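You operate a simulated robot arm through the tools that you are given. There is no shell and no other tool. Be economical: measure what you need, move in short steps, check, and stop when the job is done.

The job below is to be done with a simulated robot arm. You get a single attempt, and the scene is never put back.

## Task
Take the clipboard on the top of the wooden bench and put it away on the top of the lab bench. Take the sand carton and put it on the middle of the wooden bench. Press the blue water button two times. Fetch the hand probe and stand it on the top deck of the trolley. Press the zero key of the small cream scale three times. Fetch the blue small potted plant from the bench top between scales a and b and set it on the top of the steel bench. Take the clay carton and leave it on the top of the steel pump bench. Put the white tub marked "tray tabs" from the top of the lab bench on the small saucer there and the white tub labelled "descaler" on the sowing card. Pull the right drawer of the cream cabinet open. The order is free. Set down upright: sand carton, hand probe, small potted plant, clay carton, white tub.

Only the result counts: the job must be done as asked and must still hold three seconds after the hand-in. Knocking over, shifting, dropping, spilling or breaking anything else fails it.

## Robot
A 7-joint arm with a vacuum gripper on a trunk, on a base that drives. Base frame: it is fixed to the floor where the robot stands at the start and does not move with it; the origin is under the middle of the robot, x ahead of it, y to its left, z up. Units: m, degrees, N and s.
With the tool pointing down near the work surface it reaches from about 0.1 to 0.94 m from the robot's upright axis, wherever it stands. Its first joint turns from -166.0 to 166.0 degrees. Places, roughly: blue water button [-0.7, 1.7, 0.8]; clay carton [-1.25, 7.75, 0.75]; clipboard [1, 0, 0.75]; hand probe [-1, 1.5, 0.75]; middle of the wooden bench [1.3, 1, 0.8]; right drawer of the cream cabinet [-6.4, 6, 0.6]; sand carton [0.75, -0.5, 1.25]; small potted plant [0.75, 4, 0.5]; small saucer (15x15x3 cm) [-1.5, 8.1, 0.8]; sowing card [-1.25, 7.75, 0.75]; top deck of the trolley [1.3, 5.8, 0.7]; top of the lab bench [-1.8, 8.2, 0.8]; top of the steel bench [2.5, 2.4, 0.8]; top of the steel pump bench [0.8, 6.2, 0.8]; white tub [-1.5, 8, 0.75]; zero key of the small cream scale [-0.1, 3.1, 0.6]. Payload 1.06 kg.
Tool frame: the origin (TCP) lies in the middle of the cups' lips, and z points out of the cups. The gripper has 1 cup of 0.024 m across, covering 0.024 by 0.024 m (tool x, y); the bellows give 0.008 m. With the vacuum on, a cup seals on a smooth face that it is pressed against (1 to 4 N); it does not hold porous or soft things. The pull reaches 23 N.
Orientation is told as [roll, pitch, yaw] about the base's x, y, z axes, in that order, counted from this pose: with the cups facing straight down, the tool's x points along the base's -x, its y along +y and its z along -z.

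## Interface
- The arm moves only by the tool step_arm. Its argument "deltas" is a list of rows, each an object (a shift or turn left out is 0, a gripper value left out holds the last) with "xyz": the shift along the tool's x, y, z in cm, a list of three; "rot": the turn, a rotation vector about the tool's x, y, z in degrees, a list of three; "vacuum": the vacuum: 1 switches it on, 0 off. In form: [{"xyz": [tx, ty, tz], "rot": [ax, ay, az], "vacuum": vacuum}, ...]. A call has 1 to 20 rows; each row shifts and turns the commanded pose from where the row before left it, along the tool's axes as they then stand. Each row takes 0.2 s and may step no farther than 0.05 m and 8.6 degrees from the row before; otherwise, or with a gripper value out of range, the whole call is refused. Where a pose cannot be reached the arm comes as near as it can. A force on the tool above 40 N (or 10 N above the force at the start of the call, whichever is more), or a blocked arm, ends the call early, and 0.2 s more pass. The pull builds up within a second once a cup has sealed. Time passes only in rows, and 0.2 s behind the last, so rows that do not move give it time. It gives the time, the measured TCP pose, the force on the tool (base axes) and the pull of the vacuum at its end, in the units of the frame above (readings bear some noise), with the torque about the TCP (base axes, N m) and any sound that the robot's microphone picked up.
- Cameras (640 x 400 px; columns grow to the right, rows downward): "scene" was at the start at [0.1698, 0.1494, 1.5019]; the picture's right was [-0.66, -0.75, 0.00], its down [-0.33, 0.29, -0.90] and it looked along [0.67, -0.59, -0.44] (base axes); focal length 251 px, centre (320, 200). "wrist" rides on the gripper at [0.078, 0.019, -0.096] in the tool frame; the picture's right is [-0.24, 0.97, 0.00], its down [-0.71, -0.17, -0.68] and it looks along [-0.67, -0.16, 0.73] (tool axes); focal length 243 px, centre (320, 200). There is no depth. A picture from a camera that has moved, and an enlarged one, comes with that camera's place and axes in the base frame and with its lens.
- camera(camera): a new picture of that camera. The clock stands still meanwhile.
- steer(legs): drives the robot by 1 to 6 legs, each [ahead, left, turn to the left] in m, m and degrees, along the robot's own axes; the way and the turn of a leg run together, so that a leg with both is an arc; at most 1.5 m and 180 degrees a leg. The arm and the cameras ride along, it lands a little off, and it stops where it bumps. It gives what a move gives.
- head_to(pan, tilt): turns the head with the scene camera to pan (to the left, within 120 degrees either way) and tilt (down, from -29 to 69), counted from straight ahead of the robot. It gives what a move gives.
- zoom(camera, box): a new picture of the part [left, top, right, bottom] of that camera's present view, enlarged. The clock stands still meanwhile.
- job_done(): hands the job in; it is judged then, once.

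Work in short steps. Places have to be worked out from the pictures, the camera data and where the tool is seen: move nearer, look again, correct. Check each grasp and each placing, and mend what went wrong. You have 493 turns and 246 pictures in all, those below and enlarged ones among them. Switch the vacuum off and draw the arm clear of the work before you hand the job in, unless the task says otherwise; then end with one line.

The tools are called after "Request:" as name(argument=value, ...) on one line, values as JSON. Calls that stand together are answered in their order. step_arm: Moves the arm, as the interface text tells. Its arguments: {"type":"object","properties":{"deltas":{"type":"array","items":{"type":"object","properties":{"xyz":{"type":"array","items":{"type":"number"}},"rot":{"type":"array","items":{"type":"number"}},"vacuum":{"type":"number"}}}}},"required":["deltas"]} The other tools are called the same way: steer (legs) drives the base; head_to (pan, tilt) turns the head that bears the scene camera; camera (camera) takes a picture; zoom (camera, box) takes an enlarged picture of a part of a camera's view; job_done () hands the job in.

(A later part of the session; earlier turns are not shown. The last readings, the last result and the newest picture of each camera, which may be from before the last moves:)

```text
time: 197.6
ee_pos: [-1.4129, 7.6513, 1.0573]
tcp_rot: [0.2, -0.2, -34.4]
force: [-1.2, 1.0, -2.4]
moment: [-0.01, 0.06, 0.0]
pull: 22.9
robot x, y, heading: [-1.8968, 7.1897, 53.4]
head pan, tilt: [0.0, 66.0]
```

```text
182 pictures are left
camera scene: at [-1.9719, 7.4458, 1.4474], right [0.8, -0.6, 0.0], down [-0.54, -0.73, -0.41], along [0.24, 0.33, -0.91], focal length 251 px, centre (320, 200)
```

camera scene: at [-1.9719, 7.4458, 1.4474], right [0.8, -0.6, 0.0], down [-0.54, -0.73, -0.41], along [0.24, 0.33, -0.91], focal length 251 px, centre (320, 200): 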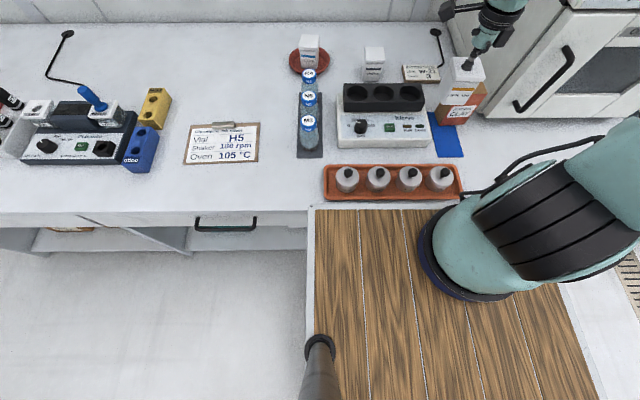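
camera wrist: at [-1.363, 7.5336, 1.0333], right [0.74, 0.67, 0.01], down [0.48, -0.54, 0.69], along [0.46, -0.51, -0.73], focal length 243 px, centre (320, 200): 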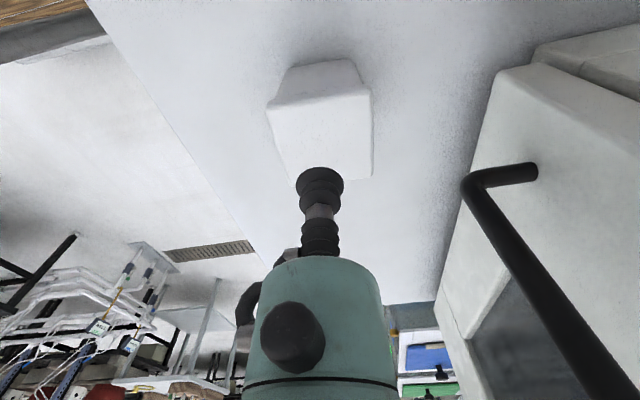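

Now extend over the card.

Request:
step_arm(deltas=[{"xyz": [-0.66, 4.29, 0]}, {"xyz": [-0.66, 4.29, 0]}, {"xyz": [-0.66, 4.29, 0]}, {"xyz": [-0.66, 4.29, 0]}, {"xyz": [-0.66, 4.29, 0]}, {"xyz": [-0.66, 4.29, 0]}, {"xyz": [-0.66, 4.29, 0]}])

Request:
camera(camera="wrist")

Request:
zoom(camera="scene", box=[340, 0, 500, 100])

```text
time: 199.2
ee_pos: [-1.2042, 7.8732, 1.0594]
tcp_rot: [0.3, -0.4, -34.5]
force: [-0.4, -1.1, -1.6]
moment: [0.02, 0.02, -0.01]
pull: 22.0
robot x, y, heading: [-1.9033, 7.192, 53.6]
head pan, tilt: [0.0, 66.0]
```

```text
181 pictures are left
camera wrist: at [-1.2592, 7.9334, 1.156], right [0.74, 0.67, 0.0], down [0.48, -0.54, 0.69], along [0.46, -0.51, -0.73], focal length 243 px, centre (320, 200)
```

wrist: 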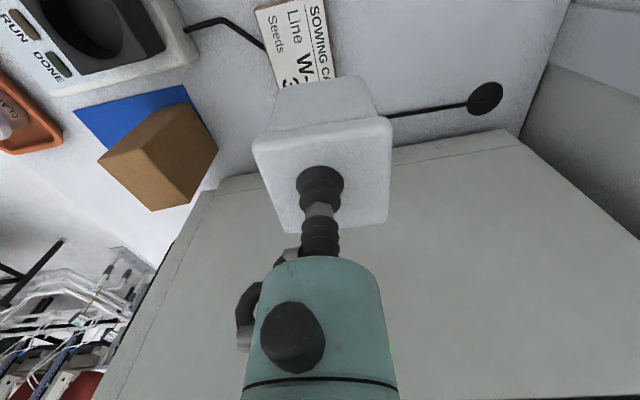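

```text
4.00 times, centred on (420, 50) of scene
camera zoom: at [-1.9721, 7.4453, 1.4474], right [0.8, -0.6, 0.0], down [-0.54, -0.73, -0.41], along [0.24, 0.33, -0.91], focal length 1004 px, centre (-80, 800)
```

zoom: 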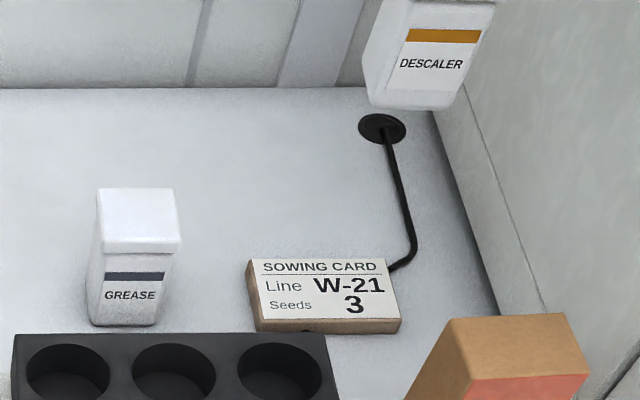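

Card centre ≈[-1.211,7.858]; correct 1.6 cm and lower part way.

Request:
step_arm(deltas=[{"xyz": [-0.3, -1.6, 0]}, {"xyz": [0, 0, 4]}, {"xyz": [0, 0, 4]}, {"xyz": [0, 0, 2]}])

Request:
zoom(camera="scene", box=[340, 0, 500, 100])

Request:
camera(camera="wrist")

```text
time: 200.2
ee_pos: [-1.2108, 7.8584, 0.9567]
tcp_rot: [0.2, -0.3, -34.5]
force: [0.0, 0.2, -2.6]
moment: [0.01, 0.02, -0.01]
pull: 23.2
robot x, y, heading: [-1.9034, 7.1907, 53.5]
head pan, tilt: [0.0, 66.0]
```

```text
4.00 times, centred on (420, 50) of scene
camera zoom: at [-1.972, 7.4457, 1.4474], right [0.8, -0.6, 0.0], down [-0.54, -0.73, -0.41], along [0.24, 0.33, -0.91], focal length 1004 px, centre (-80, 800)
```

zoom: 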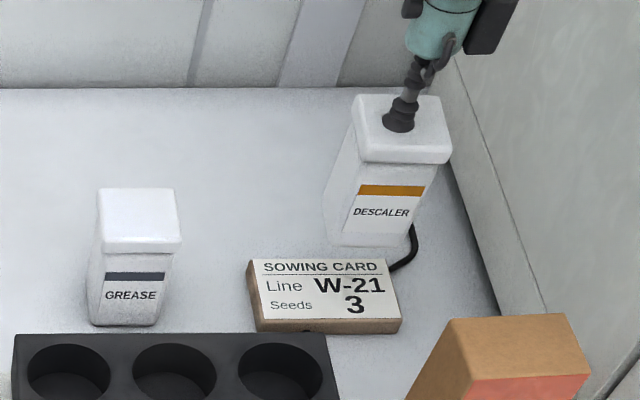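

```text
178 pictures are left
camera wrist: at [-1.2654, 7.9189, 1.054], right [0.74, 0.67, 0.01], down [0.48, -0.54, 0.69], along [0.46, -0.51, -0.73], focal length 243 px, centre (320, 200)
```

wrist: 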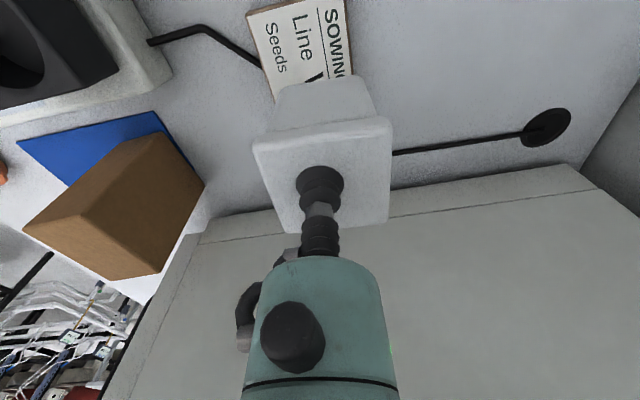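

Well aligned over the card. Lower slowly.

Request:
step_arm(deltas=[{"xyz": [0, 0, 3]}, {"xyz": [0, 0, 0.8]}, {}])

```text
time: 201.0
ee_pos: [-1.2108, 7.8584, 0.92]
tcp_rot: [0.1, -0.2, -34.4]
force: [-0.4, 0.1, -1.7]
moment: [-0.04, 0.03, 0.0]
pull: 23.4
robot x, y, heading: [-1.8991, 7.1929, 53.4]
head pan, tilt: [0.0, 66.0]
```

Request:
step_arm(deltas=[{"xyz": [0, 0, 0.5]}, {"xyz": [0, 0, 0.5]}, {}])

```text
time: 201.8
ee_pos: [-1.2119, 7.8582, 0.9097]
tcp_rot: [0.1, -0.3, -34.3]
force: [-0.4, -0.8, -2.5]
moment: [-0.01, 0.0, 0.01]
pull: 22.8
robot x, y, heading: [-1.8991, 7.1942, 53.6]
head pan, tilt: [0.0, 66.0]
```

Request:
step_arm(deltas=[{"xyz": [0, 0, 0.4]}, {"xyz": [0, 0, 0.4]}, {}])

```text
time: 202.6
ee_pos: [-1.2113, 7.8594, 0.9035]
tcp_rot: [0.4, -0.3, -34.3]
force: [-3.0, 0.4, 16.1]
moment: [-0.03, 0.01, 0.01]
pull: 22.7
robot x, y, heading: [-1.9017, 7.1919, 53.2]
head pan, tilt: [0.0, 66.0]
```

Contact at 0.9035. Release and rise.

Request:
step_arm(deltas=[{"xyz": [0, 0, -0.4], "vacuum": 0}, {}, {}, {"xyz": [0, 0, -1]}, {"xyz": [0, 0, -3]}, {"xyz": [0, 0, -4]}, {"xyz": [0, 0, -4]}, {"xyz": [0, 0, -4]}, {"xyz": [2, -4.2, 0]}, {"xyz": [2, -4.2, 0]}])

Request:
zoom(camera="scene", box=[340, 0, 500, 100])

Request:
camera(camera="wrist")

```text
time: 204.8
ee_pos: [-1.2922, 7.8112, 1.0654]
tcp_rot: [0.2, -0.2, -34.5]
force: [0.8, 0.8, 0.0]
moment: [-0.02, 0.0, -0.02]
pull: 0.1
robot x, y, heading: [-1.9021, 7.1924, 53.5]
head pan, tilt: [0.0, 66.0]
```

```text
4.00 times, centred on (420, 50) of scene
camera zoom: at [-1.9716, 7.446, 1.4474], right [0.8, -0.6, 0.0], down [-0.54, -0.73, -0.41], along [0.24, 0.33, -0.91], focal length 1004 px, centre (-80, 800)
```

zoom: 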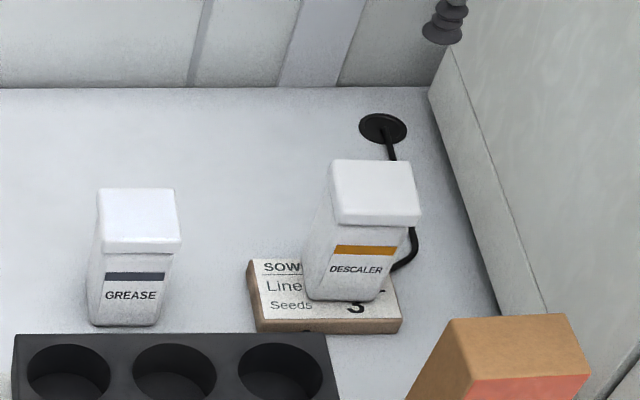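

```text
176 pictures are left
camera wrist: at [-1.3468, 7.8713, 1.1625], right [0.74, 0.67, 0.0], down [0.48, -0.54, 0.69], along [0.46, -0.51, -0.73], focal length 243 px, centre (320, 200)
```

wrist: 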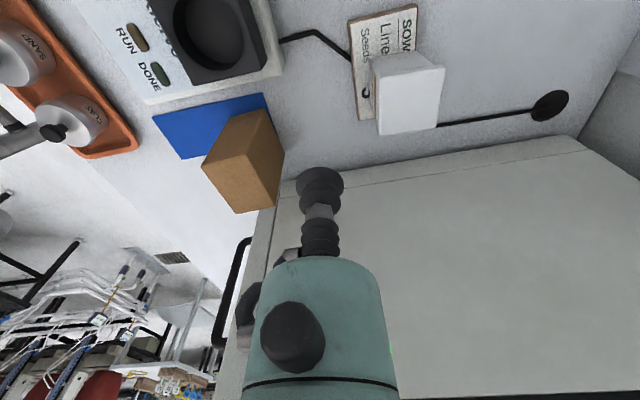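

Descaler stands on the card. Next the clay carton (≈[-1.27,7.66]); move above it for a check.

Request:
step_arm(deltas=[{"xyz": [0, -4, 0]}, {"xyz": [0, -4, 0]}, {"xyz": [-3, -3.3, 0]}, {"xyz": [-3, 0, 0]}])

Request:
camera(camera="wrist")

Request:
camera(camera="scene")

```text
time: 205.8
ee_pos: [-1.3054, 7.6828, 1.0656]
tcp_rot: [0.2, -0.2, -34.4]
force: [0.0, 0.8, -0.4]
moment: [-0.01, 0.05, -0.01]
pull: 0.0
robot x, y, heading: [-1.9019, 7.1936, 53.3]
head pan, tilt: [0.0, 66.0]
```

```text
175 pictures are left
camera wrist: at [-1.3603, 7.7424, 1.1616], right [0.74, 0.67, 0.01], down [0.48, -0.54, 0.69], along [0.46, -0.51, -0.73], focal length 243 px, centre (320, 200)
```

wrist: 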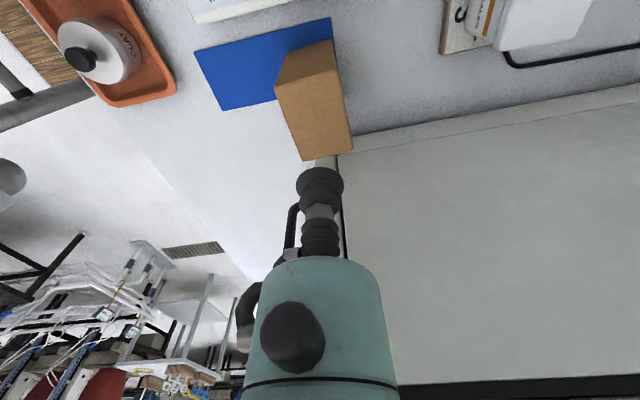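

```text
174 pictures are left
camera scene: at [-1.9722, 7.446, 1.4473], right [0.8, -0.6, 0.0], down [-0.54, -0.73, -0.41], along [0.24, 0.33, -0.91], focal length 251 px, centre (320, 200)
```

scene: 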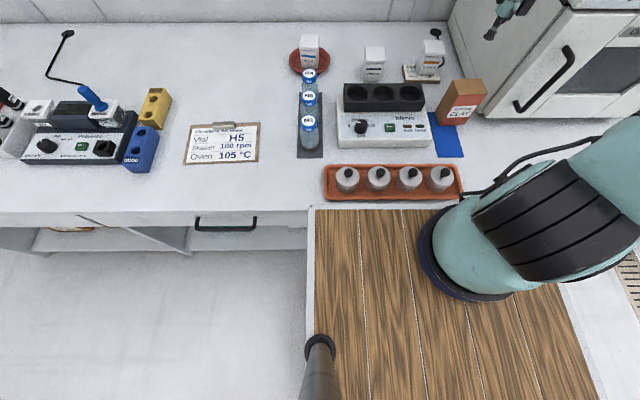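

Top centre triangulates to ≈[-1.287,7.662,0.927]. Align and descend.

Request:
step_arm(deltas=[{"xyz": [-2.7, -0.7, 0]}, {"xyz": [0, 0, 4]}, {"xyz": [0, 0, 4]}, {"xyz": [0, 0, 2]}])

Request:
camera(camera="wrist")

```text
time: 206.8
ee_pos: [-1.2862, 7.6639, 0.963]
tcp_rot: [0.4, -0.3, -34.5]
force: [-0.1, 0.6, 0.5]
moment: [0.01, 0.02, -0.01]
pull: 0.1
robot x, y, heading: [-1.8981, 7.1916, 53.6]
head pan, tilt: [0.0, 66.0]
```

```text
173 pictures are left
camera wrist: at [-1.3413, 7.7237, 1.0605], right [0.74, 0.67, 0.01], down [0.48, -0.54, 0.69], along [0.46, -0.51, -0.73], focal length 243 px, centre (320, 200)
```

wrist: 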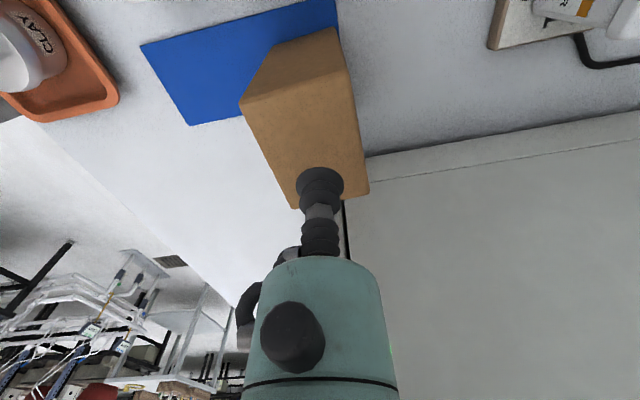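

Centred. Descend with vacuum.

Request:
step_arm(deltas=[{"xyz": [0, 0, 2.8], "vacuum": 1}, {"xyz": [0, 0, 0.8]}, {"xyz": [0, 0, 0.5]}, {}])

```text
time: 207.8
ee_pos: [-1.2874, 7.6633, 0.9261]
tcp_rot: [0.4, -0.4, -34.5]
force: [9.3, 1.5, 20.3]
moment: [0.02, 0.15, 0.1]
pull: 22.8
robot x, y, heading: [-1.8996, 7.197, 53.5]
head pan, tilt: [0.0, 66.0]
```

Sealed. Lift and retract.

Request:
step_arm(deltas=[{"xyz": [0, 0, -2]}, {"xyz": [0, 0, -4]}, {"xyz": [0, 0, -4]}, {"xyz": [0, 0, -4]}, {"xyz": [0, 0, -4]}, {"xyz": [0, 0, -4]}, {"xyz": [2, -4, 0]}, {"xyz": [2, -4, 0]}, {"xyz": [0, -4, 0]}, {"xyz": [0, -4, 0]}, {"xyz": [0, -4, 0]}, {"xyz": [0, -4, 0]}])

Request:
camera(camera="scene")

```text
time: 210.4
ee_pos: [-1.4561, 7.4877, 1.1436]
tcp_rot: [0.2, -0.2, -34.2]
force: [0.6, -1.8, -6.3]
moment: [-0.01, -0.04, -0.01]
pull: 23.0
robot x, y, heading: [-1.8994, 7.1932, 53.4]
head pan, tilt: [0.0, 66.0]
```

```text
172 pictures are left
camera scene: at [-1.9713, 7.4451, 1.4475], right [0.8, -0.6, 0.0], down [-0.54, -0.73, -0.41], along [0.24, 0.33, -0.91], focal length 251 px, centre (320, 200)
```

scene: 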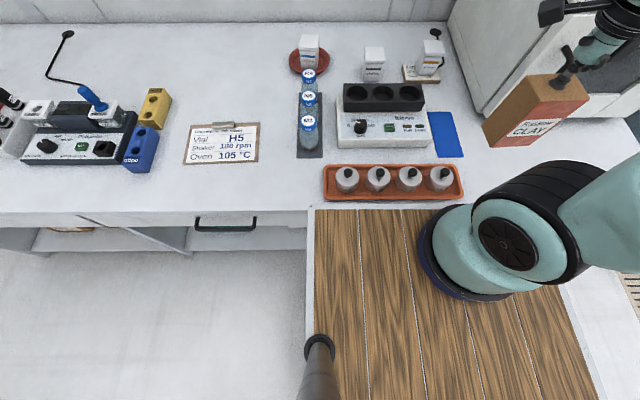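

Lab-bench items done. Back off, turn left to 143°, and reverse along the aisle to the pump bench.

Request:
steer(legs=[[-0.25, 0, 0], [0, 0, 89.7], [-1.2, 0, 0], [-1.2, 0, 0]])

Request:
head_to(pan=-80, tilt=35)

Request:
camera(camera="scene")

```text
time: 227.3
ee_pos: [-0.4137, 6.04, 1.1445]
tcp_rot: [0.2, -0.2, 54.6]
force: [0.2, -1.0, -5.6]
moment: [0.02, 0.02, 0.02]
pull: 22.8
robot x, y, heading: [-0.1265, 5.5936, 142.5]
head pan, tilt: [0.0, 66.0]
```

```text
time: 228.8
ee_pos: [-0.4132, 6.0407, 1.1432]
tcp_rot: [0.3, -0.2, 54.7]
force: [-0.2, -0.7, -6.1]
moment: [0.02, 0.0, -0.01]
pull: 22.6
robot x, y, heading: [-0.1237, 5.5901, 142.6]
head pan, tilt: [-80.0, 35.0]
```

```text
171 pictures are left
camera scene: at [-0.2918, 5.5653, 1.4883], right [0.89, -0.46, 0.0], down [-0.26, -0.51, -0.82], along [0.38, 0.73, -0.57], focal length 251 px, centre (320, 200)
```

scene: 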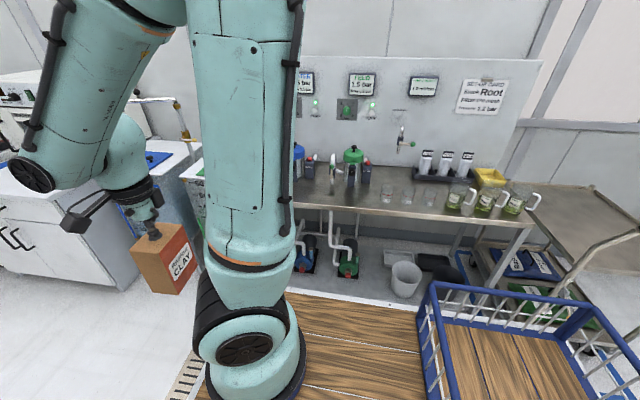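

Pump bench front edge ≈ s 5.2. Move 0.2 m closer and swing the arm with the carton over the bench front to look for a free spot.

Request:
steer(legs=[[0, -0.2, 0.5]])

Request:
head_to(pan=-55, tilt=35)

Request:
camera(camera="scene")

Request:
head_to(pan=-110, tilt=35)

Request:
camera(camera="scene")

```text
time: 230.5
ee_pos: [-0.2892, 6.2041, 1.1439]
tcp_rot: [0.3, -0.3, 55.1]
force: [-0.4, -0.5, -5.8]
moment: [0.02, 0.04, 0.01]
pull: 22.4
robot x, y, heading: [-0.0012, 5.7568, 142.9]
head pan, tilt: [-80.0, 35.0]
```

```text
time: 231.4
ee_pos: [-0.2901, 6.2034, 1.1452]
tcp_rot: [0.3, -0.2, 55.2]
force: [0.3, 1.0, -6.8]
moment: [-0.01, 0.02, -0.01]
pull: 22.8
robot x, y, heading: [-0.0012, 5.7553, 143.0]
head pan, tilt: [-55.0, 35.0]
```

```text
170 pictures are left
camera scene: at [-0.2029, 5.7384, 1.4883], right [1.0, -0.04, 0.0], down [-0.02, -0.57, -0.82], along [0.03, 0.82, -0.57], focal length 251 px, centre (320, 200)
```

scene: 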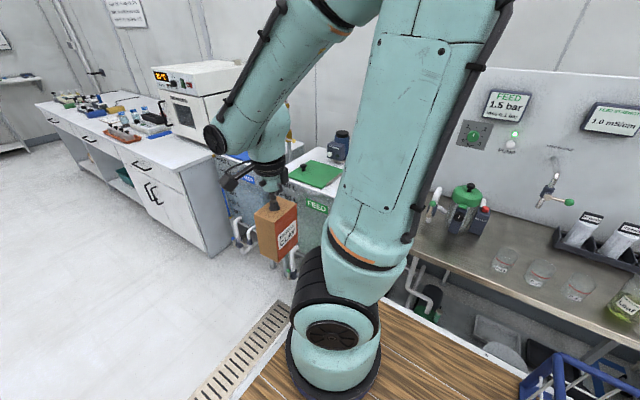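

```text
time: 232.6
ee_pos: [-0.2909, 6.2039, 1.1447]
tcp_rot: [0.2, -0.2, 55.1]
force: [0.1, 0.1, -5.1]
moment: [0.0, 0.0, -0.01]
pull: 23.3
robot x, y, heading: [-0.0026, 5.755, 143.2]
head pan, tilt: [-110.0, 35.0]
```

```text
169 pictures are left
camera scene: at [-0.1323, 5.6983, 1.4883], right [0.54, -0.84, 0.0], down [-0.48, -0.31, -0.82], along [0.69, 0.45, -0.57], focal length 251 px, centre (320, 200)
```

scene: 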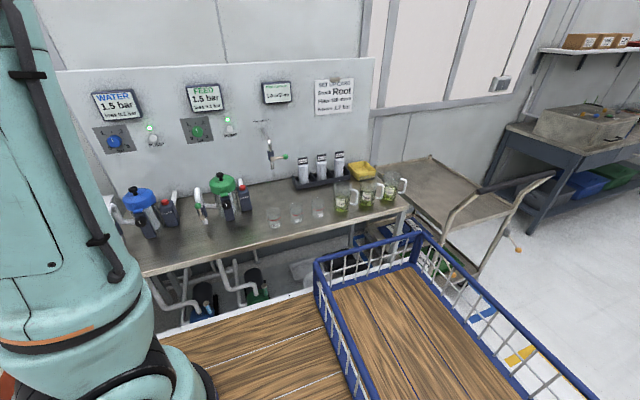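

A free strip lies at the bench front between the two pumps, ≈[0.197,6.496]. Move over it.

Request:
step_arm(deltas=[{"xyz": [-4.32, -1.94, 0]}, {"xyz": [-4.32, -1.94, 0]}, {"xyz": [-4.32, -1.94, 0]}, {"xyz": [-4.32, -1.94, 0]}, {"xyz": [-4.32, -1.94, 0]}, {"xyz": [-4.32, -1.94, 0]}, {"xyz": [-4.32, -1.94, 0]}, {"xyz": [-4.32, -1.94, 0]}, {"xyz": [-4.32, -1.94, 0]}, {"xyz": [-4.32, -1.94, 0]}])

Request:
camera(camera="wrist")

Request:
camera(camera="scene")

```text
time: 234.8
ee_pos: [0.1169, 6.4471, 1.1478]
tcp_rot: [0.3, -0.3, 55.1]
force: [-0.3, 0.6, -5.6]
moment: [-0.03, 0.01, 0.03]
pull: 22.8
robot x, y, heading: [0.0037, 5.7541, 143.0]
head pan, tilt: [-110.0, 35.0]
```

```text
168 pictures are left
camera wrist: at [0.0552, 6.3937, 1.244], right [-0.66, 0.75, 0.01], down [0.55, 0.48, 0.69], along [0.51, 0.46, -0.73], focal length 243 px, centre (320, 200)
```

wrist: 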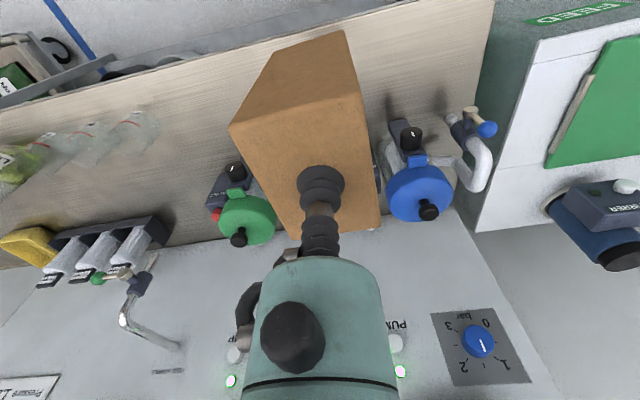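

```text
167 pictures are left
camera scene: at [-0.1326, 5.6978, 1.4882], right [0.54, -0.84, 0.0], down [-0.48, -0.31, -0.82], along [0.69, 0.45, -0.57], focal length 251 px, centre (320, 200)
```

scene: 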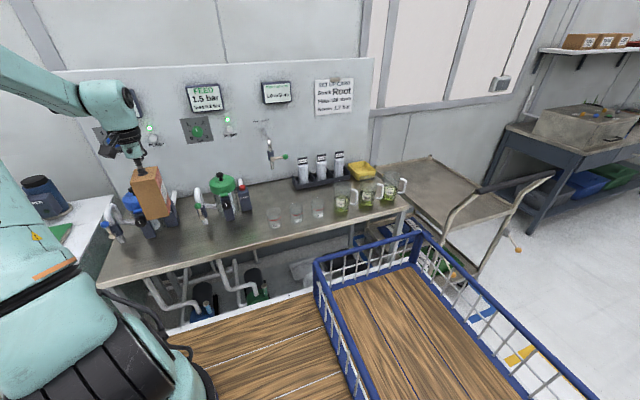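

Free patch: c between pumps. Shift to [0.232,6.476] and lower partway.

Request:
step_arm(deltas=[{"xyz": [-3, -2.6, 0]}, {"xyz": [-3, -2.6, 0]}, {"xyz": [-3, -2.6, 0]}, {"xyz": [0, 0, 4]}, {"xyz": [0, 0, 4]}, {"xyz": [0, 0, 4]}])

Request:
camera(camera="wrist")

Request:
zoom(camera="scene", box=[100, 150, 300, 275])

```text
time: 236.2
ee_pos: [0.2312, 6.4798, 1.0535]
tcp_rot: [0.1, -1.3, 55.1]
force: [-7.8, -5.6, 30.0]
moment: [0.21, -0.13, 0.04]
pull: 23.3
robot x, y, heading: [0.0, 5.7548, 142.8]
head pan, tilt: [-110.0, 35.0]
stopped in row 6: the force on the tool passed its limit at 90 N (the readings are from after the stop); the commanded pose is now the measured one
```

```text
166 pictures are left
camera wrist: at [0.1696, 6.4247, 1.1496], right [-0.66, 0.75, 0.01], down [0.54, 0.47, 0.7], along [0.52, 0.47, -0.71], focal length 243 px, centre (320, 200)
```

wrist: 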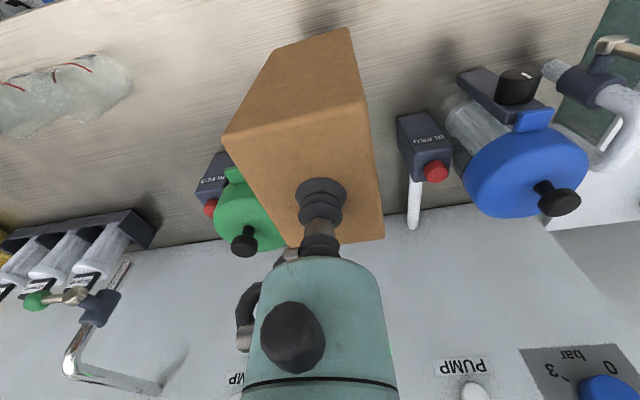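

```text
3.20 times, centred on (200, 212) of scene
camera zoom: at [-0.1331, 5.6966, 1.4882], right [0.54, -0.84, 0.0], down [-0.48, -0.31, -0.82], along [0.69, 0.45, -0.57], focal length 804 px, centre (704, 160)
```

zoom: 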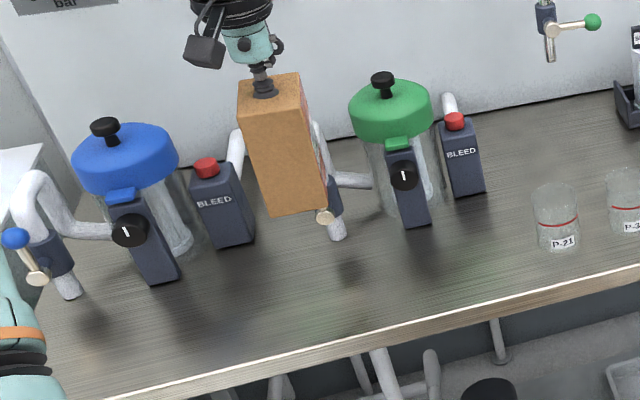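

The carton touched the green pump's valve handle. Raise at once, then aim more left (c≈-3.80) in front of the bleed box.

Request:
step_arm(deltas=[{"xyz": [0, 0, -3]}, {"xyz": [0, 0, -4]}, {"xyz": [0, 0, -3], "rot": [-0.9, 0.63, 0]}, {"xyz": [0, 4.8, 0]}, {"xyz": [0, 4.9, 0]}])

Request:
camera(camera="wrist")

Request:
zoom(camera="scene", box=[80, 125, 280, 250])

```text
time: 237.4
ee_pos: [0.1553, 6.5343, 1.1541]
tcp_rot: [1.0, -0.2, 55.1]
force: [0.7, -2.2, -5.3]
moment: [0.04, 0.04, -0.01]
pull: 23.1
robot x, y, heading: [0.0019, 5.7524, 143.0]
head pan, tilt: [-110.0, 35.0]
```

```text
164 pictures are left
camera wrist: at [0.095, 6.4803, 1.251], right [-0.66, 0.75, 0.02], down [0.55, 0.47, 0.69], along [0.51, 0.46, -0.73], focal length 243 px, centre (320, 200)
```

wrist: 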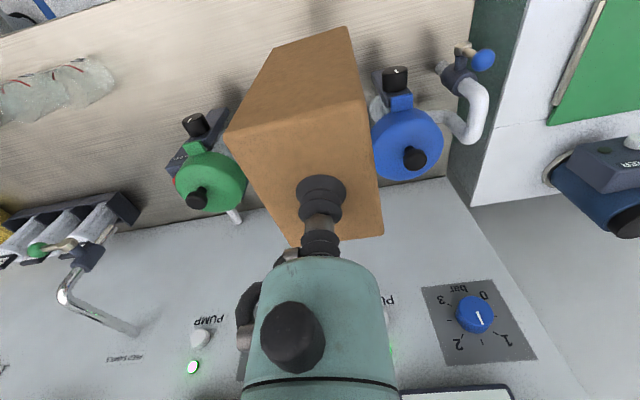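

```text
3.20 times, centred on (180, 188) of scene
camera zoom: at [-0.1317, 5.6981, 1.4883], right [0.54, -0.84, 0.0], down [-0.48, -0.31, -0.82], along [0.69, 0.44, -0.57], focal length 804 px, centre (768, 240)
```

zoom: 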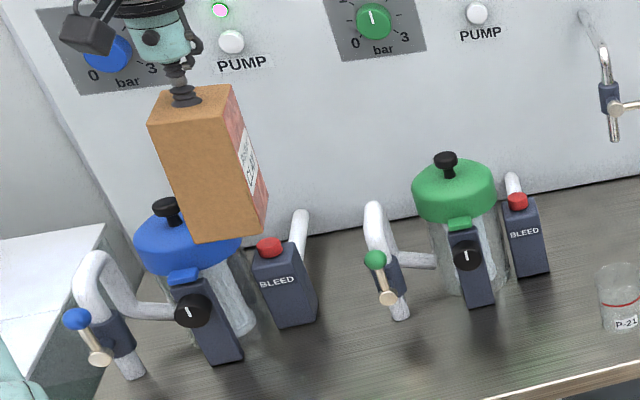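

Correct the small roll and descend step by step at this clear column.

Request:
step_arm(deltas=[{"rot": [0.9, 0, 0]}, {"xyz": [0, 0, 4]}, {"xyz": [0, 0, 4]}, {"xyz": [0, 0, 3]}])

Request:
zoom(camera="scene", box=[80, 150, 280, 275])

Request:
camera(camera="wrist")

```text
time: 238.4
ee_pos: [0.1524, 6.5336, 1.0415]
tcp_rot: [0.1, -0.4, 55.0]
force: [0.1, -0.3, -6.0]
moment: [-0.01, 0.01, 0.04]
pull: 22.3
robot x, y, heading: [-0.0017, 5.7574, 142.8]
head pan, tilt: [-110.0, 35.0]
```

```text
3.20 times, centred on (180, 212) of scene
camera zoom: at [-0.1322, 5.698, 1.4883], right [0.54, -0.84, 0.0], down [-0.48, -0.31, -0.82], along [0.69, 0.44, -0.57], focal length 804 px, centre (768, 160)
```

zoom: 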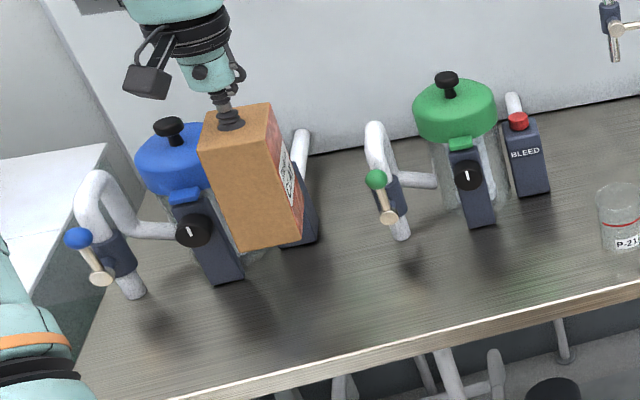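

```text
161 pictures are left
camera wrist: at [0.0907, 6.4795, 1.1392], right [-0.66, 0.75, 0.0], down [0.54, 0.48, 0.69], along [0.51, 0.46, -0.72], focal length 243 px, centre (320, 200)
```

wrist: 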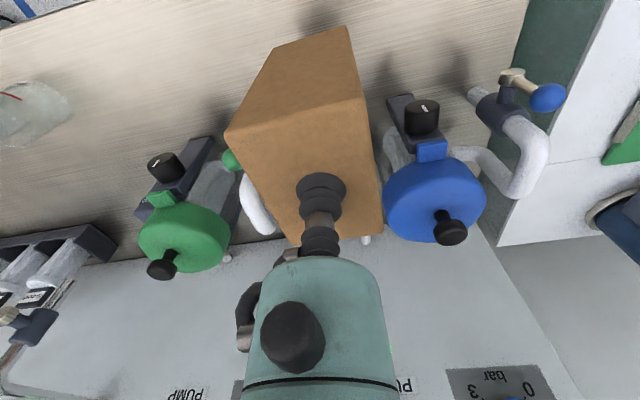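

Between the pumps with gaps both sides. Continue down.

Request:
step_arm(deltas=[{"xyz": [0, 0, 2.5]}, {"xyz": [0, 0, 2.5]}, {"xyz": [0, 0, 2]}])

Request:
zoom(camera="scene", box=[80, 150, 280, 275])

```text
time: 239.2
ee_pos: [0.1518, 6.5352, 0.9741]
tcp_rot: [0.1, -0.2, 55.1]
force: [-0.4, 0.7, -5.2]
moment: [-0.01, -0.01, -0.01]
pull: 23.1
robot x, y, heading: [0.0004, 5.7594, 142.8]
head pan, tilt: [-110.0, 35.0]
```

```text
3.20 times, centred on (180, 212) of scene
camera zoom: at [-0.1322, 5.6981, 1.4883], right [0.54, -0.84, 0.0], down [-0.48, -0.31, -0.82], along [0.69, 0.44, -0.57], focal length 804 px, centre (768, 160)
```

zoom: 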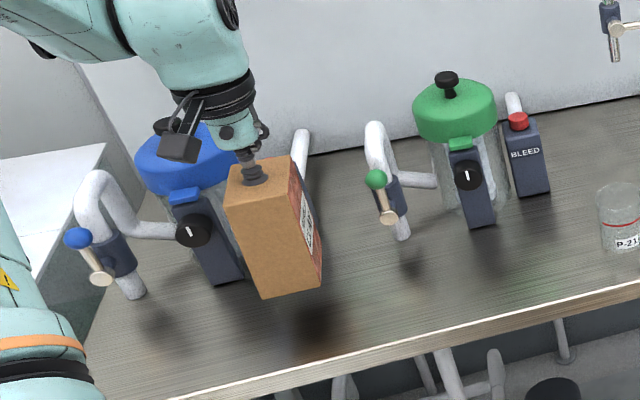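

Clear; continue to contact.

Request:
step_arm(deltas=[{"xyz": [0, 0, 1.5]}, {"xyz": [0, 0, 1]}, {"xyz": [0, 0, 0.6]}, {}])

```text
time: 240.2
ee_pos: [0.1518, 6.5362, 0.9421]
tcp_rot: [0.0, -0.4, 55.1]
force: [0.4, -0.3, -5.9]
moment: [0.0, 0.03, 0.01]
pull: 22.1
robot x, y, heading: [0.0024, 5.7541, 142.9]
head pan, tilt: [-110.0, 35.0]
```

Request:
step_arm(deltas=[{"xyz": [0, 0, 0.6]}, {"xyz": [0, 0, 0.5]}, {}])

```text
time: 241.0
ee_pos: [0.1507, 6.536, 0.9301]
tcp_rot: [0.2, -0.3, 55.1]
force: [0.0, -0.9, -3.6]
moment: [0.02, -0.03, 0.0]
pull: 23.0
robot x, y, heading: [-0.0015, 5.7573, 142.6]
head pan, tilt: [-110.0, 35.0]
```

Request:
step_arm(deltas=[{"xyz": [0, 0, 0.4]}, {"xyz": [0, 0, 0.3]}, {}])

```text
time: 241.8
ee_pos: [0.15, 6.5357, 0.9236]
tcp_rot: [0.2, -0.3, 55.2]
force: [-8.5, -2.6, 19.6]
moment: [0.15, -0.14, 0.07]
pull: 23.0
robot x, y, heading: [0.0012, 5.7572, 142.8]
head pan, tilt: [-110.0, 35.0]
```

Contact. Release and rise straight up.

Request:
step_arm(deltas=[{"xyz": [0, 0, -0.4], "vacuum": 0}, {}, {}, {"xyz": [0, 0, -1]}, {"xyz": [0, 0, -3]}, {"xyz": [0, 0, -4]}, {"xyz": [0, 0, -4]}, {"xyz": [0, 0, -4]}, {"xyz": [0, 0, -4]}, {"xyz": [4, 0, 0]}, {"xyz": [4, 0, 0]}, {"xyz": [4, 0, 0]}, {"xyz": [4, 0, 0]}])

Request:
zoom(camera="scene", box=[80, 150, 280, 275])

```text
time: 244.6
ee_pos: [0.0603, 6.402, 1.1275]
tcp_rot: [0.1, -0.3, 55.2]
force: [0.4, 0.8, -0.1]
moment: [0.01, 0.02, 0.02]
pull: 0.0
robot x, y, heading: [-0.0014, 5.7571, 142.9]
head pan, tilt: [-110.0, 35.0]
```

```text
3.20 times, centred on (180, 212) of scene
camera zoom: at [-0.132, 5.6986, 1.4883], right [0.54, -0.84, 0.0], down [-0.48, -0.31, -0.82], along [0.69, 0.44, -0.57], focal length 804 px, centre (768, 160)
```

zoom: 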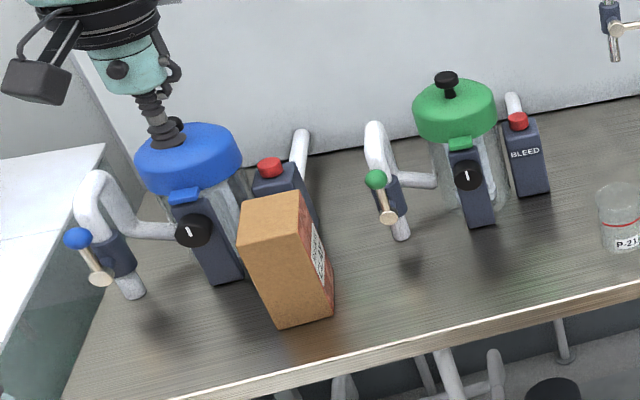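

Clay carton stands fine. Now look toward the low bench with the scales and plants (left side, behind) to plan the route.

Request:
head_to(pan=110, tilt=20)

Request:
camera(camera="scene")

Request:
head_to(pan=60, tilt=20)

Request:
camera(camera="scene")

```text
time: 247.8
ee_pos: [0.0597, 6.4032, 1.1267]
tcp_rot: [0.1, -0.3, 55.1]
force: [1.5, -0.7, 0.4]
moment: [0.02, -0.03, 0.0]
pull: 0.1
robot x, y, heading: [-0.0018, 5.7546, 142.7]
head pan, tilt: [110.0, 20.0]
```

```text
158 pictures are left
camera scene: at [-0.2337, 5.5614, 1.5122], right [-0.96, 0.29, 0.0], down [0.1, 0.33, -0.94], along [-0.28, -0.9, -0.34], focal length 251 px, centre (320, 200)
```

scene: 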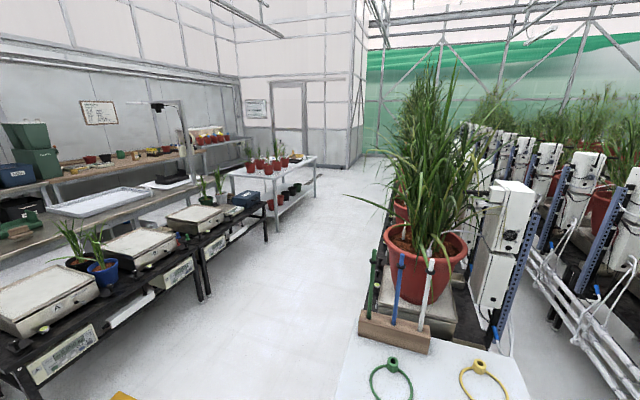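

```text
time: 248.9
ee_pos: [0.0591, 6.4028, 1.126]
tcp_rot: [0.1, -0.3, 55.1]
force: [-0.1, 0.1, -1.1]
moment: [0.01, -0.04, 0.0]
pull: 0.0
robot x, y, heading: [0.0006, 5.755, 143.0]
head pan, tilt: [60.0, 20.0]
```

```text
157 pictures are left
camera scene: at [-0.292, 5.6141, 1.5122], right [-0.39, 0.92, 0.0], down [0.32, 0.13, -0.94], along [-0.87, -0.37, -0.34], focal length 251 px, centre (320, 200)
```

scene: 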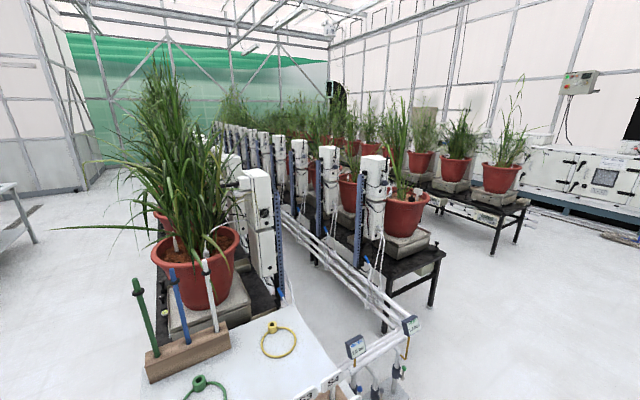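

The scale bench aisle is open (c −2.0…−3.4). I'll retract the arm, then manoeuvre to reverse into that aisle with the benches on my right.

Request:
step_arm(deltas=[{"xyz": [3.5, 2.4, 0]}, {"xyz": [3.5, 2.4, 0]}, {"xyz": [3.5, 2.4, 0]}, {"xyz": [3.5, 2.4, 0]}, {"xyz": [3.5, 2.4, 0]}, {"xyz": [3.5, 2.4, 0]}, {"xyz": [3.5, 2.4, 0]}])

Request:
steer(legs=[[0, 0.12, 0], [-0.6, 0, 0], [0, 0, -89.8]])

Request:
head_to(pan=-110, tilt=40)

Request:
camera(camera="scene")

```text
time: 250.5
ee_pos: [-0.217, 6.2965, 1.1252]
tcp_rot: [0.1, -0.2, 55.2]
force: [0.3, -0.3, -0.5]
moment: [-0.04, -0.01, 0.01]
pull: 0.1
robot x, y, heading: [0.0013, 5.7588, 143.0]
head pan, tilt: [60.0, 20.0]
```

```text
time: 258.6
ee_pos: [0.9366, 5.5138, 1.1252]
tcp_rot: [0.1, -0.3, -35.9]
force: [-0.4, -0.3, -0.5]
moment: [0.02, 0.01, 0.0]
pull: 0.0
robot x, y, heading: [0.3948, 5.3027, 51.7]
head pan, tilt: [60.0, 20.0]
```

```text
time: 261.1
ee_pos: [0.9366, 5.5141, 1.125]
tcp_rot: [0.1, -0.3, -35.8]
force: [0.0, 0.5, 0.9]
moment: [0.01, -0.03, 0.02]
pull: 0.0
robot x, y, heading: [0.3929, 5.3049, 51.8]
head pan, tilt: [-110.0, 40.0]
```

```text
156 pictures are left
camera scene: at [0.3362, 5.4426, 1.4807], right [-0.85, -0.53, 0.0], down [-0.34, 0.55, -0.77], along [0.41, -0.65, -0.64], focal length 251 px, centre (320, 200)
```

scene: 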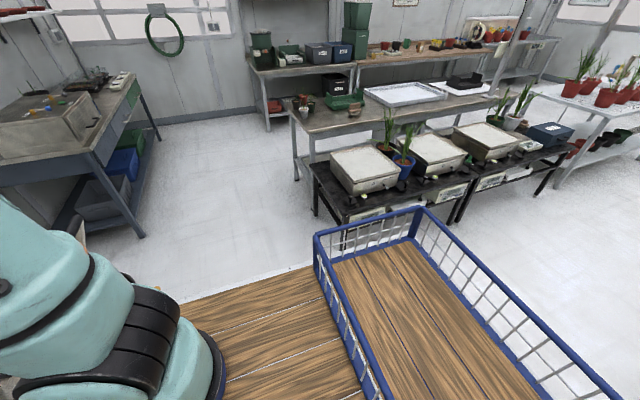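

Blue plant sits between the scales at ≈[0.62,3.91], low bench ≈0.46 high. Reverse down the aisle to come abeam.

Request:
steer(legs=[[0, 0, 1.3], [-1.2, 0, 0], [0, -0.3, 0]])

Request:
head_to(pan=-85, tilt=50)

Request:
camera(camera="scene")

Request:
head_to(pan=-118, tilt=35)

Request:
camera(camera="scene")

```text
time: 269.2
ee_pos: [0.4436, 4.3797, 1.1251]
tcp_rot: [0.1, -0.3, -34.8]
force: [-0.1, -0.2, -0.2]
moment: [-0.01, 0.02, 0.03]
pull: 0.1
robot x, y, heading: [-0.097, 4.1663, 52.9]
head pan, tilt: [-110.0, 40.0]
```

```text
time: 270.1
ee_pos: [0.4434, 4.3801, 1.1264]
tcp_rot: [0.1, -0.3, -34.9]
force: [1.0, -0.2, -1.3]
moment: [0.01, -0.01, 0.01]
pull: 0.0
robot x, y, heading: [-0.1003, 4.1648, 52.7]
head pan, tilt: [-85.0, 50.0]
```

```text
155 pictures are left
camera scene: at [-0.1374, 4.3306, 1.4666], right [-0.53, -0.85, 0.0], down [-0.65, 0.41, -0.64], along [0.54, -0.34, -0.77], focal length 251 px, centre (320, 200)
```

scene: 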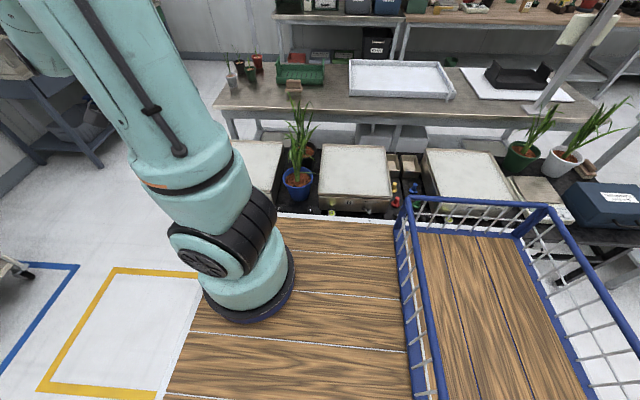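

```text
time: 271.1
ee_pos: [0.4434, 4.3807, 1.1252]
tcp_rot: [0.1, -0.3, -34.9]
force: [0.2, 0.3, -0.3]
moment: [0.01, -0.03, -0.01]
pull: 0.1
robot x, y, heading: [-0.0981, 4.1651, 52.9]
head pan, tilt: [-118.0, 35.0]
```

```text
154 pictures are left
camera scene: at [-0.1655, 4.2918, 1.4883], right [-0.91, -0.42, 0.0], down [-0.24, 0.52, -0.82], along [0.34, -0.74, -0.57], focal length 251 px, centre (320, 200)
```

scene: 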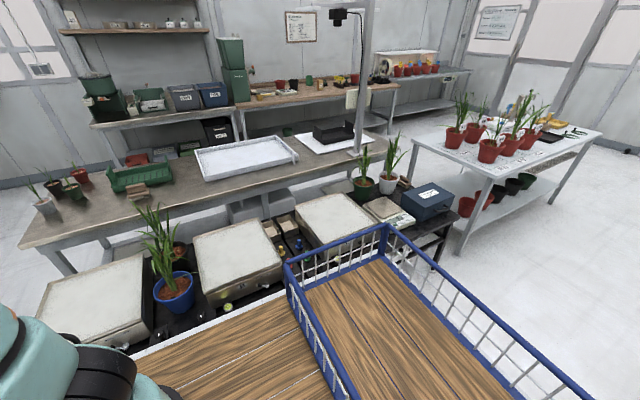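

Zoom on the blue plant and on the small scale.

Request:
zoom(camera="scene", box=[330, 170, 460, 251])

Request:
zoom(camera="scene", box=[120, 190, 280, 310])

```text
4.92 times, centred on (395, 210) of scene
camera zoom: at [-0.1655, 4.2918, 1.4883], right [-0.91, -0.42, 0.0], down [-0.24, 0.52, -0.82], along [0.34, -0.74, -0.57], focal length 1236 px, centre (-49, 148)
```

zoom: 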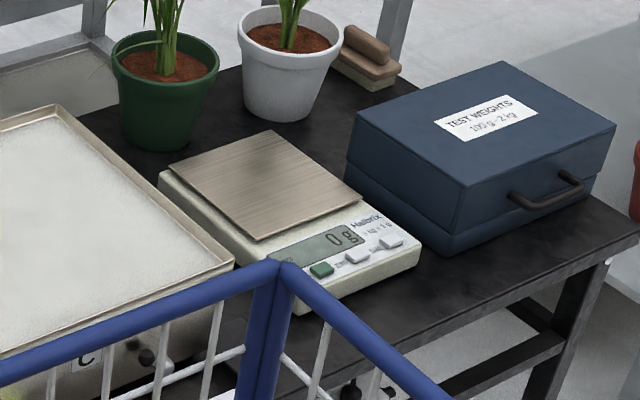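

```text
3.33 times, centred on (200, 250) of scene
camera zoom: at [-0.1655, 4.2918, 1.4883], right [-0.91, -0.42, 0.0], down [-0.24, 0.52, -0.82], along [0.34, -0.74, -0.57], focal length 837 px, centre (720, 33)
```

zoom: 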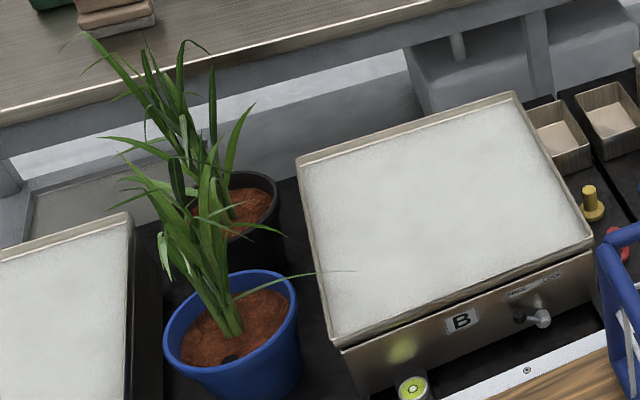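

The pot must be gripped on its smooth side from the aisle. First view it with the wrist camera from above the bench front.

Request:
step_arm(deltas=[{"xyz": [-3.8, -3.0, 0]}, {"xyz": [-3.8, -3.0, 0]}, {"xyz": [-3.8, -3.0, 0]}, {"xyz": [-3.8, -3.0, 0]}, {"xyz": [-3.8, -3.0, 0]}, {"xyz": [-3.8, -3.0, 0]}, {"xyz": [-3.8, -3.0, 0]}])

Request:
camera(camera="wrist")

```text
time: 272.7
ee_pos: [0.5413, 4.0569, 1.1263]
tcp_rot: [0.2, -0.3, -34.8]
force: [0.4, 0.7, 0.0]
moment: [-0.02, 0.01, -0.03]
pull: 0.1
robot x, y, heading: [-0.0977, 4.1654, 53.0]
head pan, tilt: [-118.0, 35.0]
```

```text
151 pictures are left
camera wrist: at [0.4861, 4.1177, 1.2233], right [0.75, 0.66, 0.0], down [0.48, -0.54, 0.69], along [0.46, -0.51, -0.72], focal length 243 px, centre (320, 200)
```

wrist: 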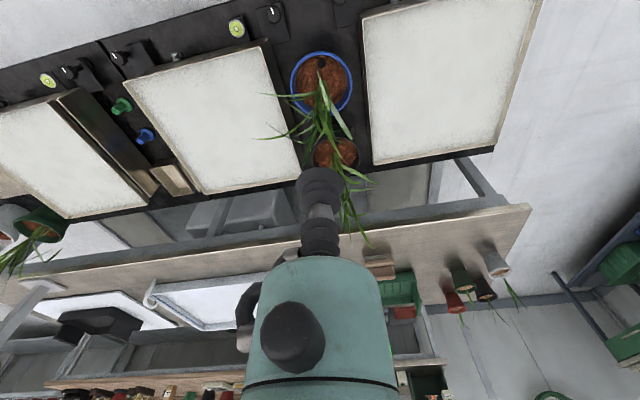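

Pot rim centre ≈[0.617,3.978,0.635], diameter ≈0.14. I'll back the robot 0.25 m away for a horizontal side approach, and flip the tool yaw 180° so the camera ends up on top.

Request:
steer(legs=[[0, 0.25, 0]])

Request:
step_arm(deltas=[{"rot": [0, 0, 8.5]}, {"rot": [0, 0, 8.5]}, {"rot": [0, 0, 8.5]}, {"rot": [0, 0, 8.5]}, {"rot": [0, 0, 8.5]}, {"rot": [0, 0, 8.5]}, {"rot": [0, 0, 8.5]}, {"rot": [0, 0, 8.5]}, {"rot": [0, 0, 8.5]}, {"rot": [0, 0, 8.5]}, {"rot": [0, 0, 8.5]}, {"rot": [0, 0, 8.5]}, {"rot": [0, 0, 8.5]}, {"rot": [0, 0, 8.5]}, {"rot": [0, 0, 8.5]}, {"rot": [0, 0, 8.5]}, {"rot": [0, 0, 8.5]}, {"rot": [0, 0, 8.5]}, {"rot": [0, 0, 8.5]}, {"rot": [0, 0, 8.5]}])

```text
time: 274.5
ee_pos: [0.3413, 4.2091, 1.1262]
tcp_rot: [0.1, -0.3, -34.8]
force: [0.9, 0.2, 0.0]
moment: [0.0, 0.0, 0.01]
pull: 0.0
robot x, y, heading: [-0.2959, 4.3171, 52.8]
head pan, tilt: [-118.0, 35.0]
```

```text
time: 278.7
ee_pos: [0.3408, 4.209, 1.1252]
tcp_rot: [0.0, 0.2, 155.1]
force: [-0.1, 0.5, 0.4]
moment: [0.04, 0.02, 0.0]
pull: 0.0
robot x, y, heading: [-0.2948, 4.3216, 52.8]
head pan, tilt: [-118.0, 35.0]
```

Finish the yaw and tilt the tool to horizontal, pointing at the bench.

Request:
step_arm(deltas=[{"rot": [0, 0, 6]}, {"rot": [0, 0, 6]}, {"rot": [0, 8.2, 0]}, {"rot": [0, 8.2, 0]}, {"rot": [0, 8.2, 0]}, {"rot": [0, 8.2, 0]}, {"rot": [0, 8.2, 0]}, {"rot": [0, 8.2, 0]}, {"rot": [0, 8.2, 0]}, {"rot": [0, 8.2, 0]}, {"rot": [0, 8.2, 0]}, {"rot": [0, 8.2, 0]}, {"rot": [0, 8, 0]}])

Request:
camera(camera="wrist")

```text
time: 281.5
ee_pos: [0.3384, 4.2119, 1.1238]
tcp_rot: [-1.3, 82.3, 141.9]
force: [0.3, -0.2, -0.2]
moment: [-0.02, 0.0, 0.0]
pull: 0.0
out of reach, approached as far as the arm can: row 8, 13
robot x, y, heading: [-0.2973, 4.3158, 52.7]
head pan, tilt: [-118.0, 35.0]
```

```text
150 pictures are left
camera wrist: at [0.2598, 4.2484, 1.2151], right [-0.61, -0.76, -0.24], down [-0.51, 0.6, -0.61], along [0.61, -0.25, -0.76], focal length 243 px, centre (320, 200)
```

wrist: 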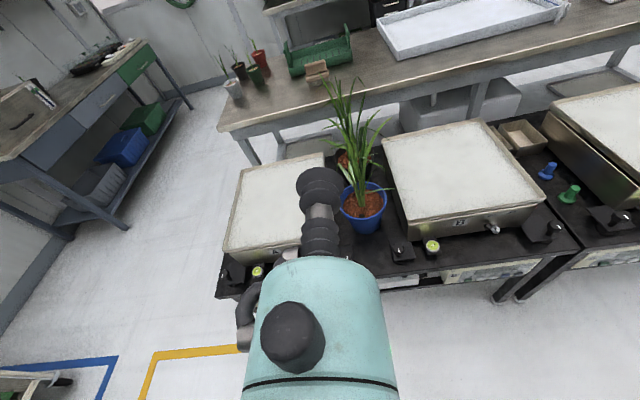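

Good upright view; the pot is ahead. Advance 12 cm and lower in stages.

Request:
step_arm(deltas=[{"xyz": [0.5, 0, 4]}, {"xyz": [0.5, 0, 4]}, {"xyz": [0.5, 0, 4]}, {"xyz": [-4.7, 0, 0.65]}, {"xyz": [-4.7, 0, 0.65]}, {"xyz": [-4.7, 0, 0.65]}, {"xyz": [-4.7, 0, 0.65]}, {"xyz": [-4.7, 0, 0.65]}, {"xyz": [-4.7, 0, 0.65]}])

Request:
camera(camera="wrist")

Request:
head_to(pan=-70, tilt=45)

Request:
camera(camera="scene")

```text
time: 283.5
ee_pos: [0.5176, 4.2231, 0.9772]
tcp_rot: [0.5, 81.0, 142.5]
force: [0.3, -0.2, 0.1]
moment: [-0.02, -0.02, 0.01]
pull: 0.1
out of reach, approached as far as the arm can: row 4, 5, 6, 7, 8, 9
robot x, y, heading: [-0.2981, 4.3182, 52.9]
head pan, tilt: [-118.0, 35.0]
```

```text
149 pictures are left
camera wrist: at [0.4408, 4.2597, 1.071], right [-0.63, -0.74, -0.23], down [-0.51, 0.62, -0.59], along [0.58, -0.25, -0.77], focal length 243 px, centre (320, 200)
```

wrist: 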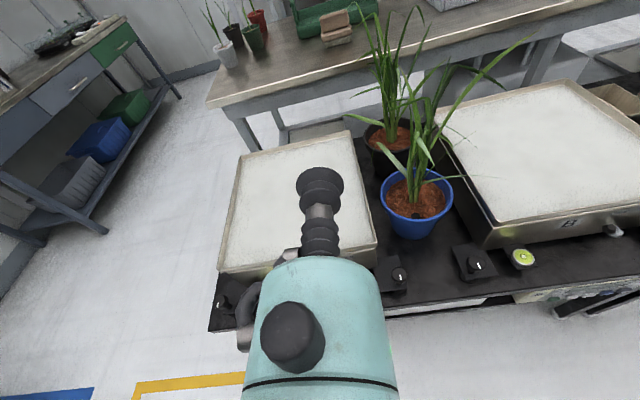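

```text
time: 284.7
ee_pos: [0.518, 4.2231, 0.9784]
tcp_rot: [0.6, 81.0, 142.4]
force: [1.2, -0.2, -0.1]
moment: [-0.01, 0.04, 0.0]
pull: 0.1
robot x, y, heading: [-0.2945, 4.3187, 52.8]
head pan, tilt: [-70.0, 45.0]
```

```text
148 pictures are left
camera scene: at [-0.3251, 4.4993, 1.4735], right [-0.3, -0.96, 0.0], down [-0.68, 0.21, -0.71], along [0.68, -0.21, -0.71], focal length 251 px, centre (320, 200)
```

scene: 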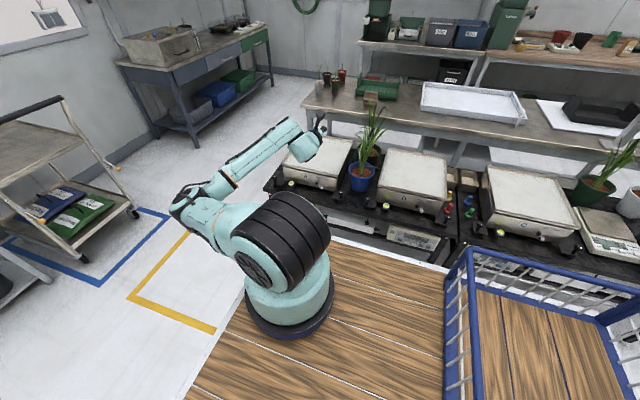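

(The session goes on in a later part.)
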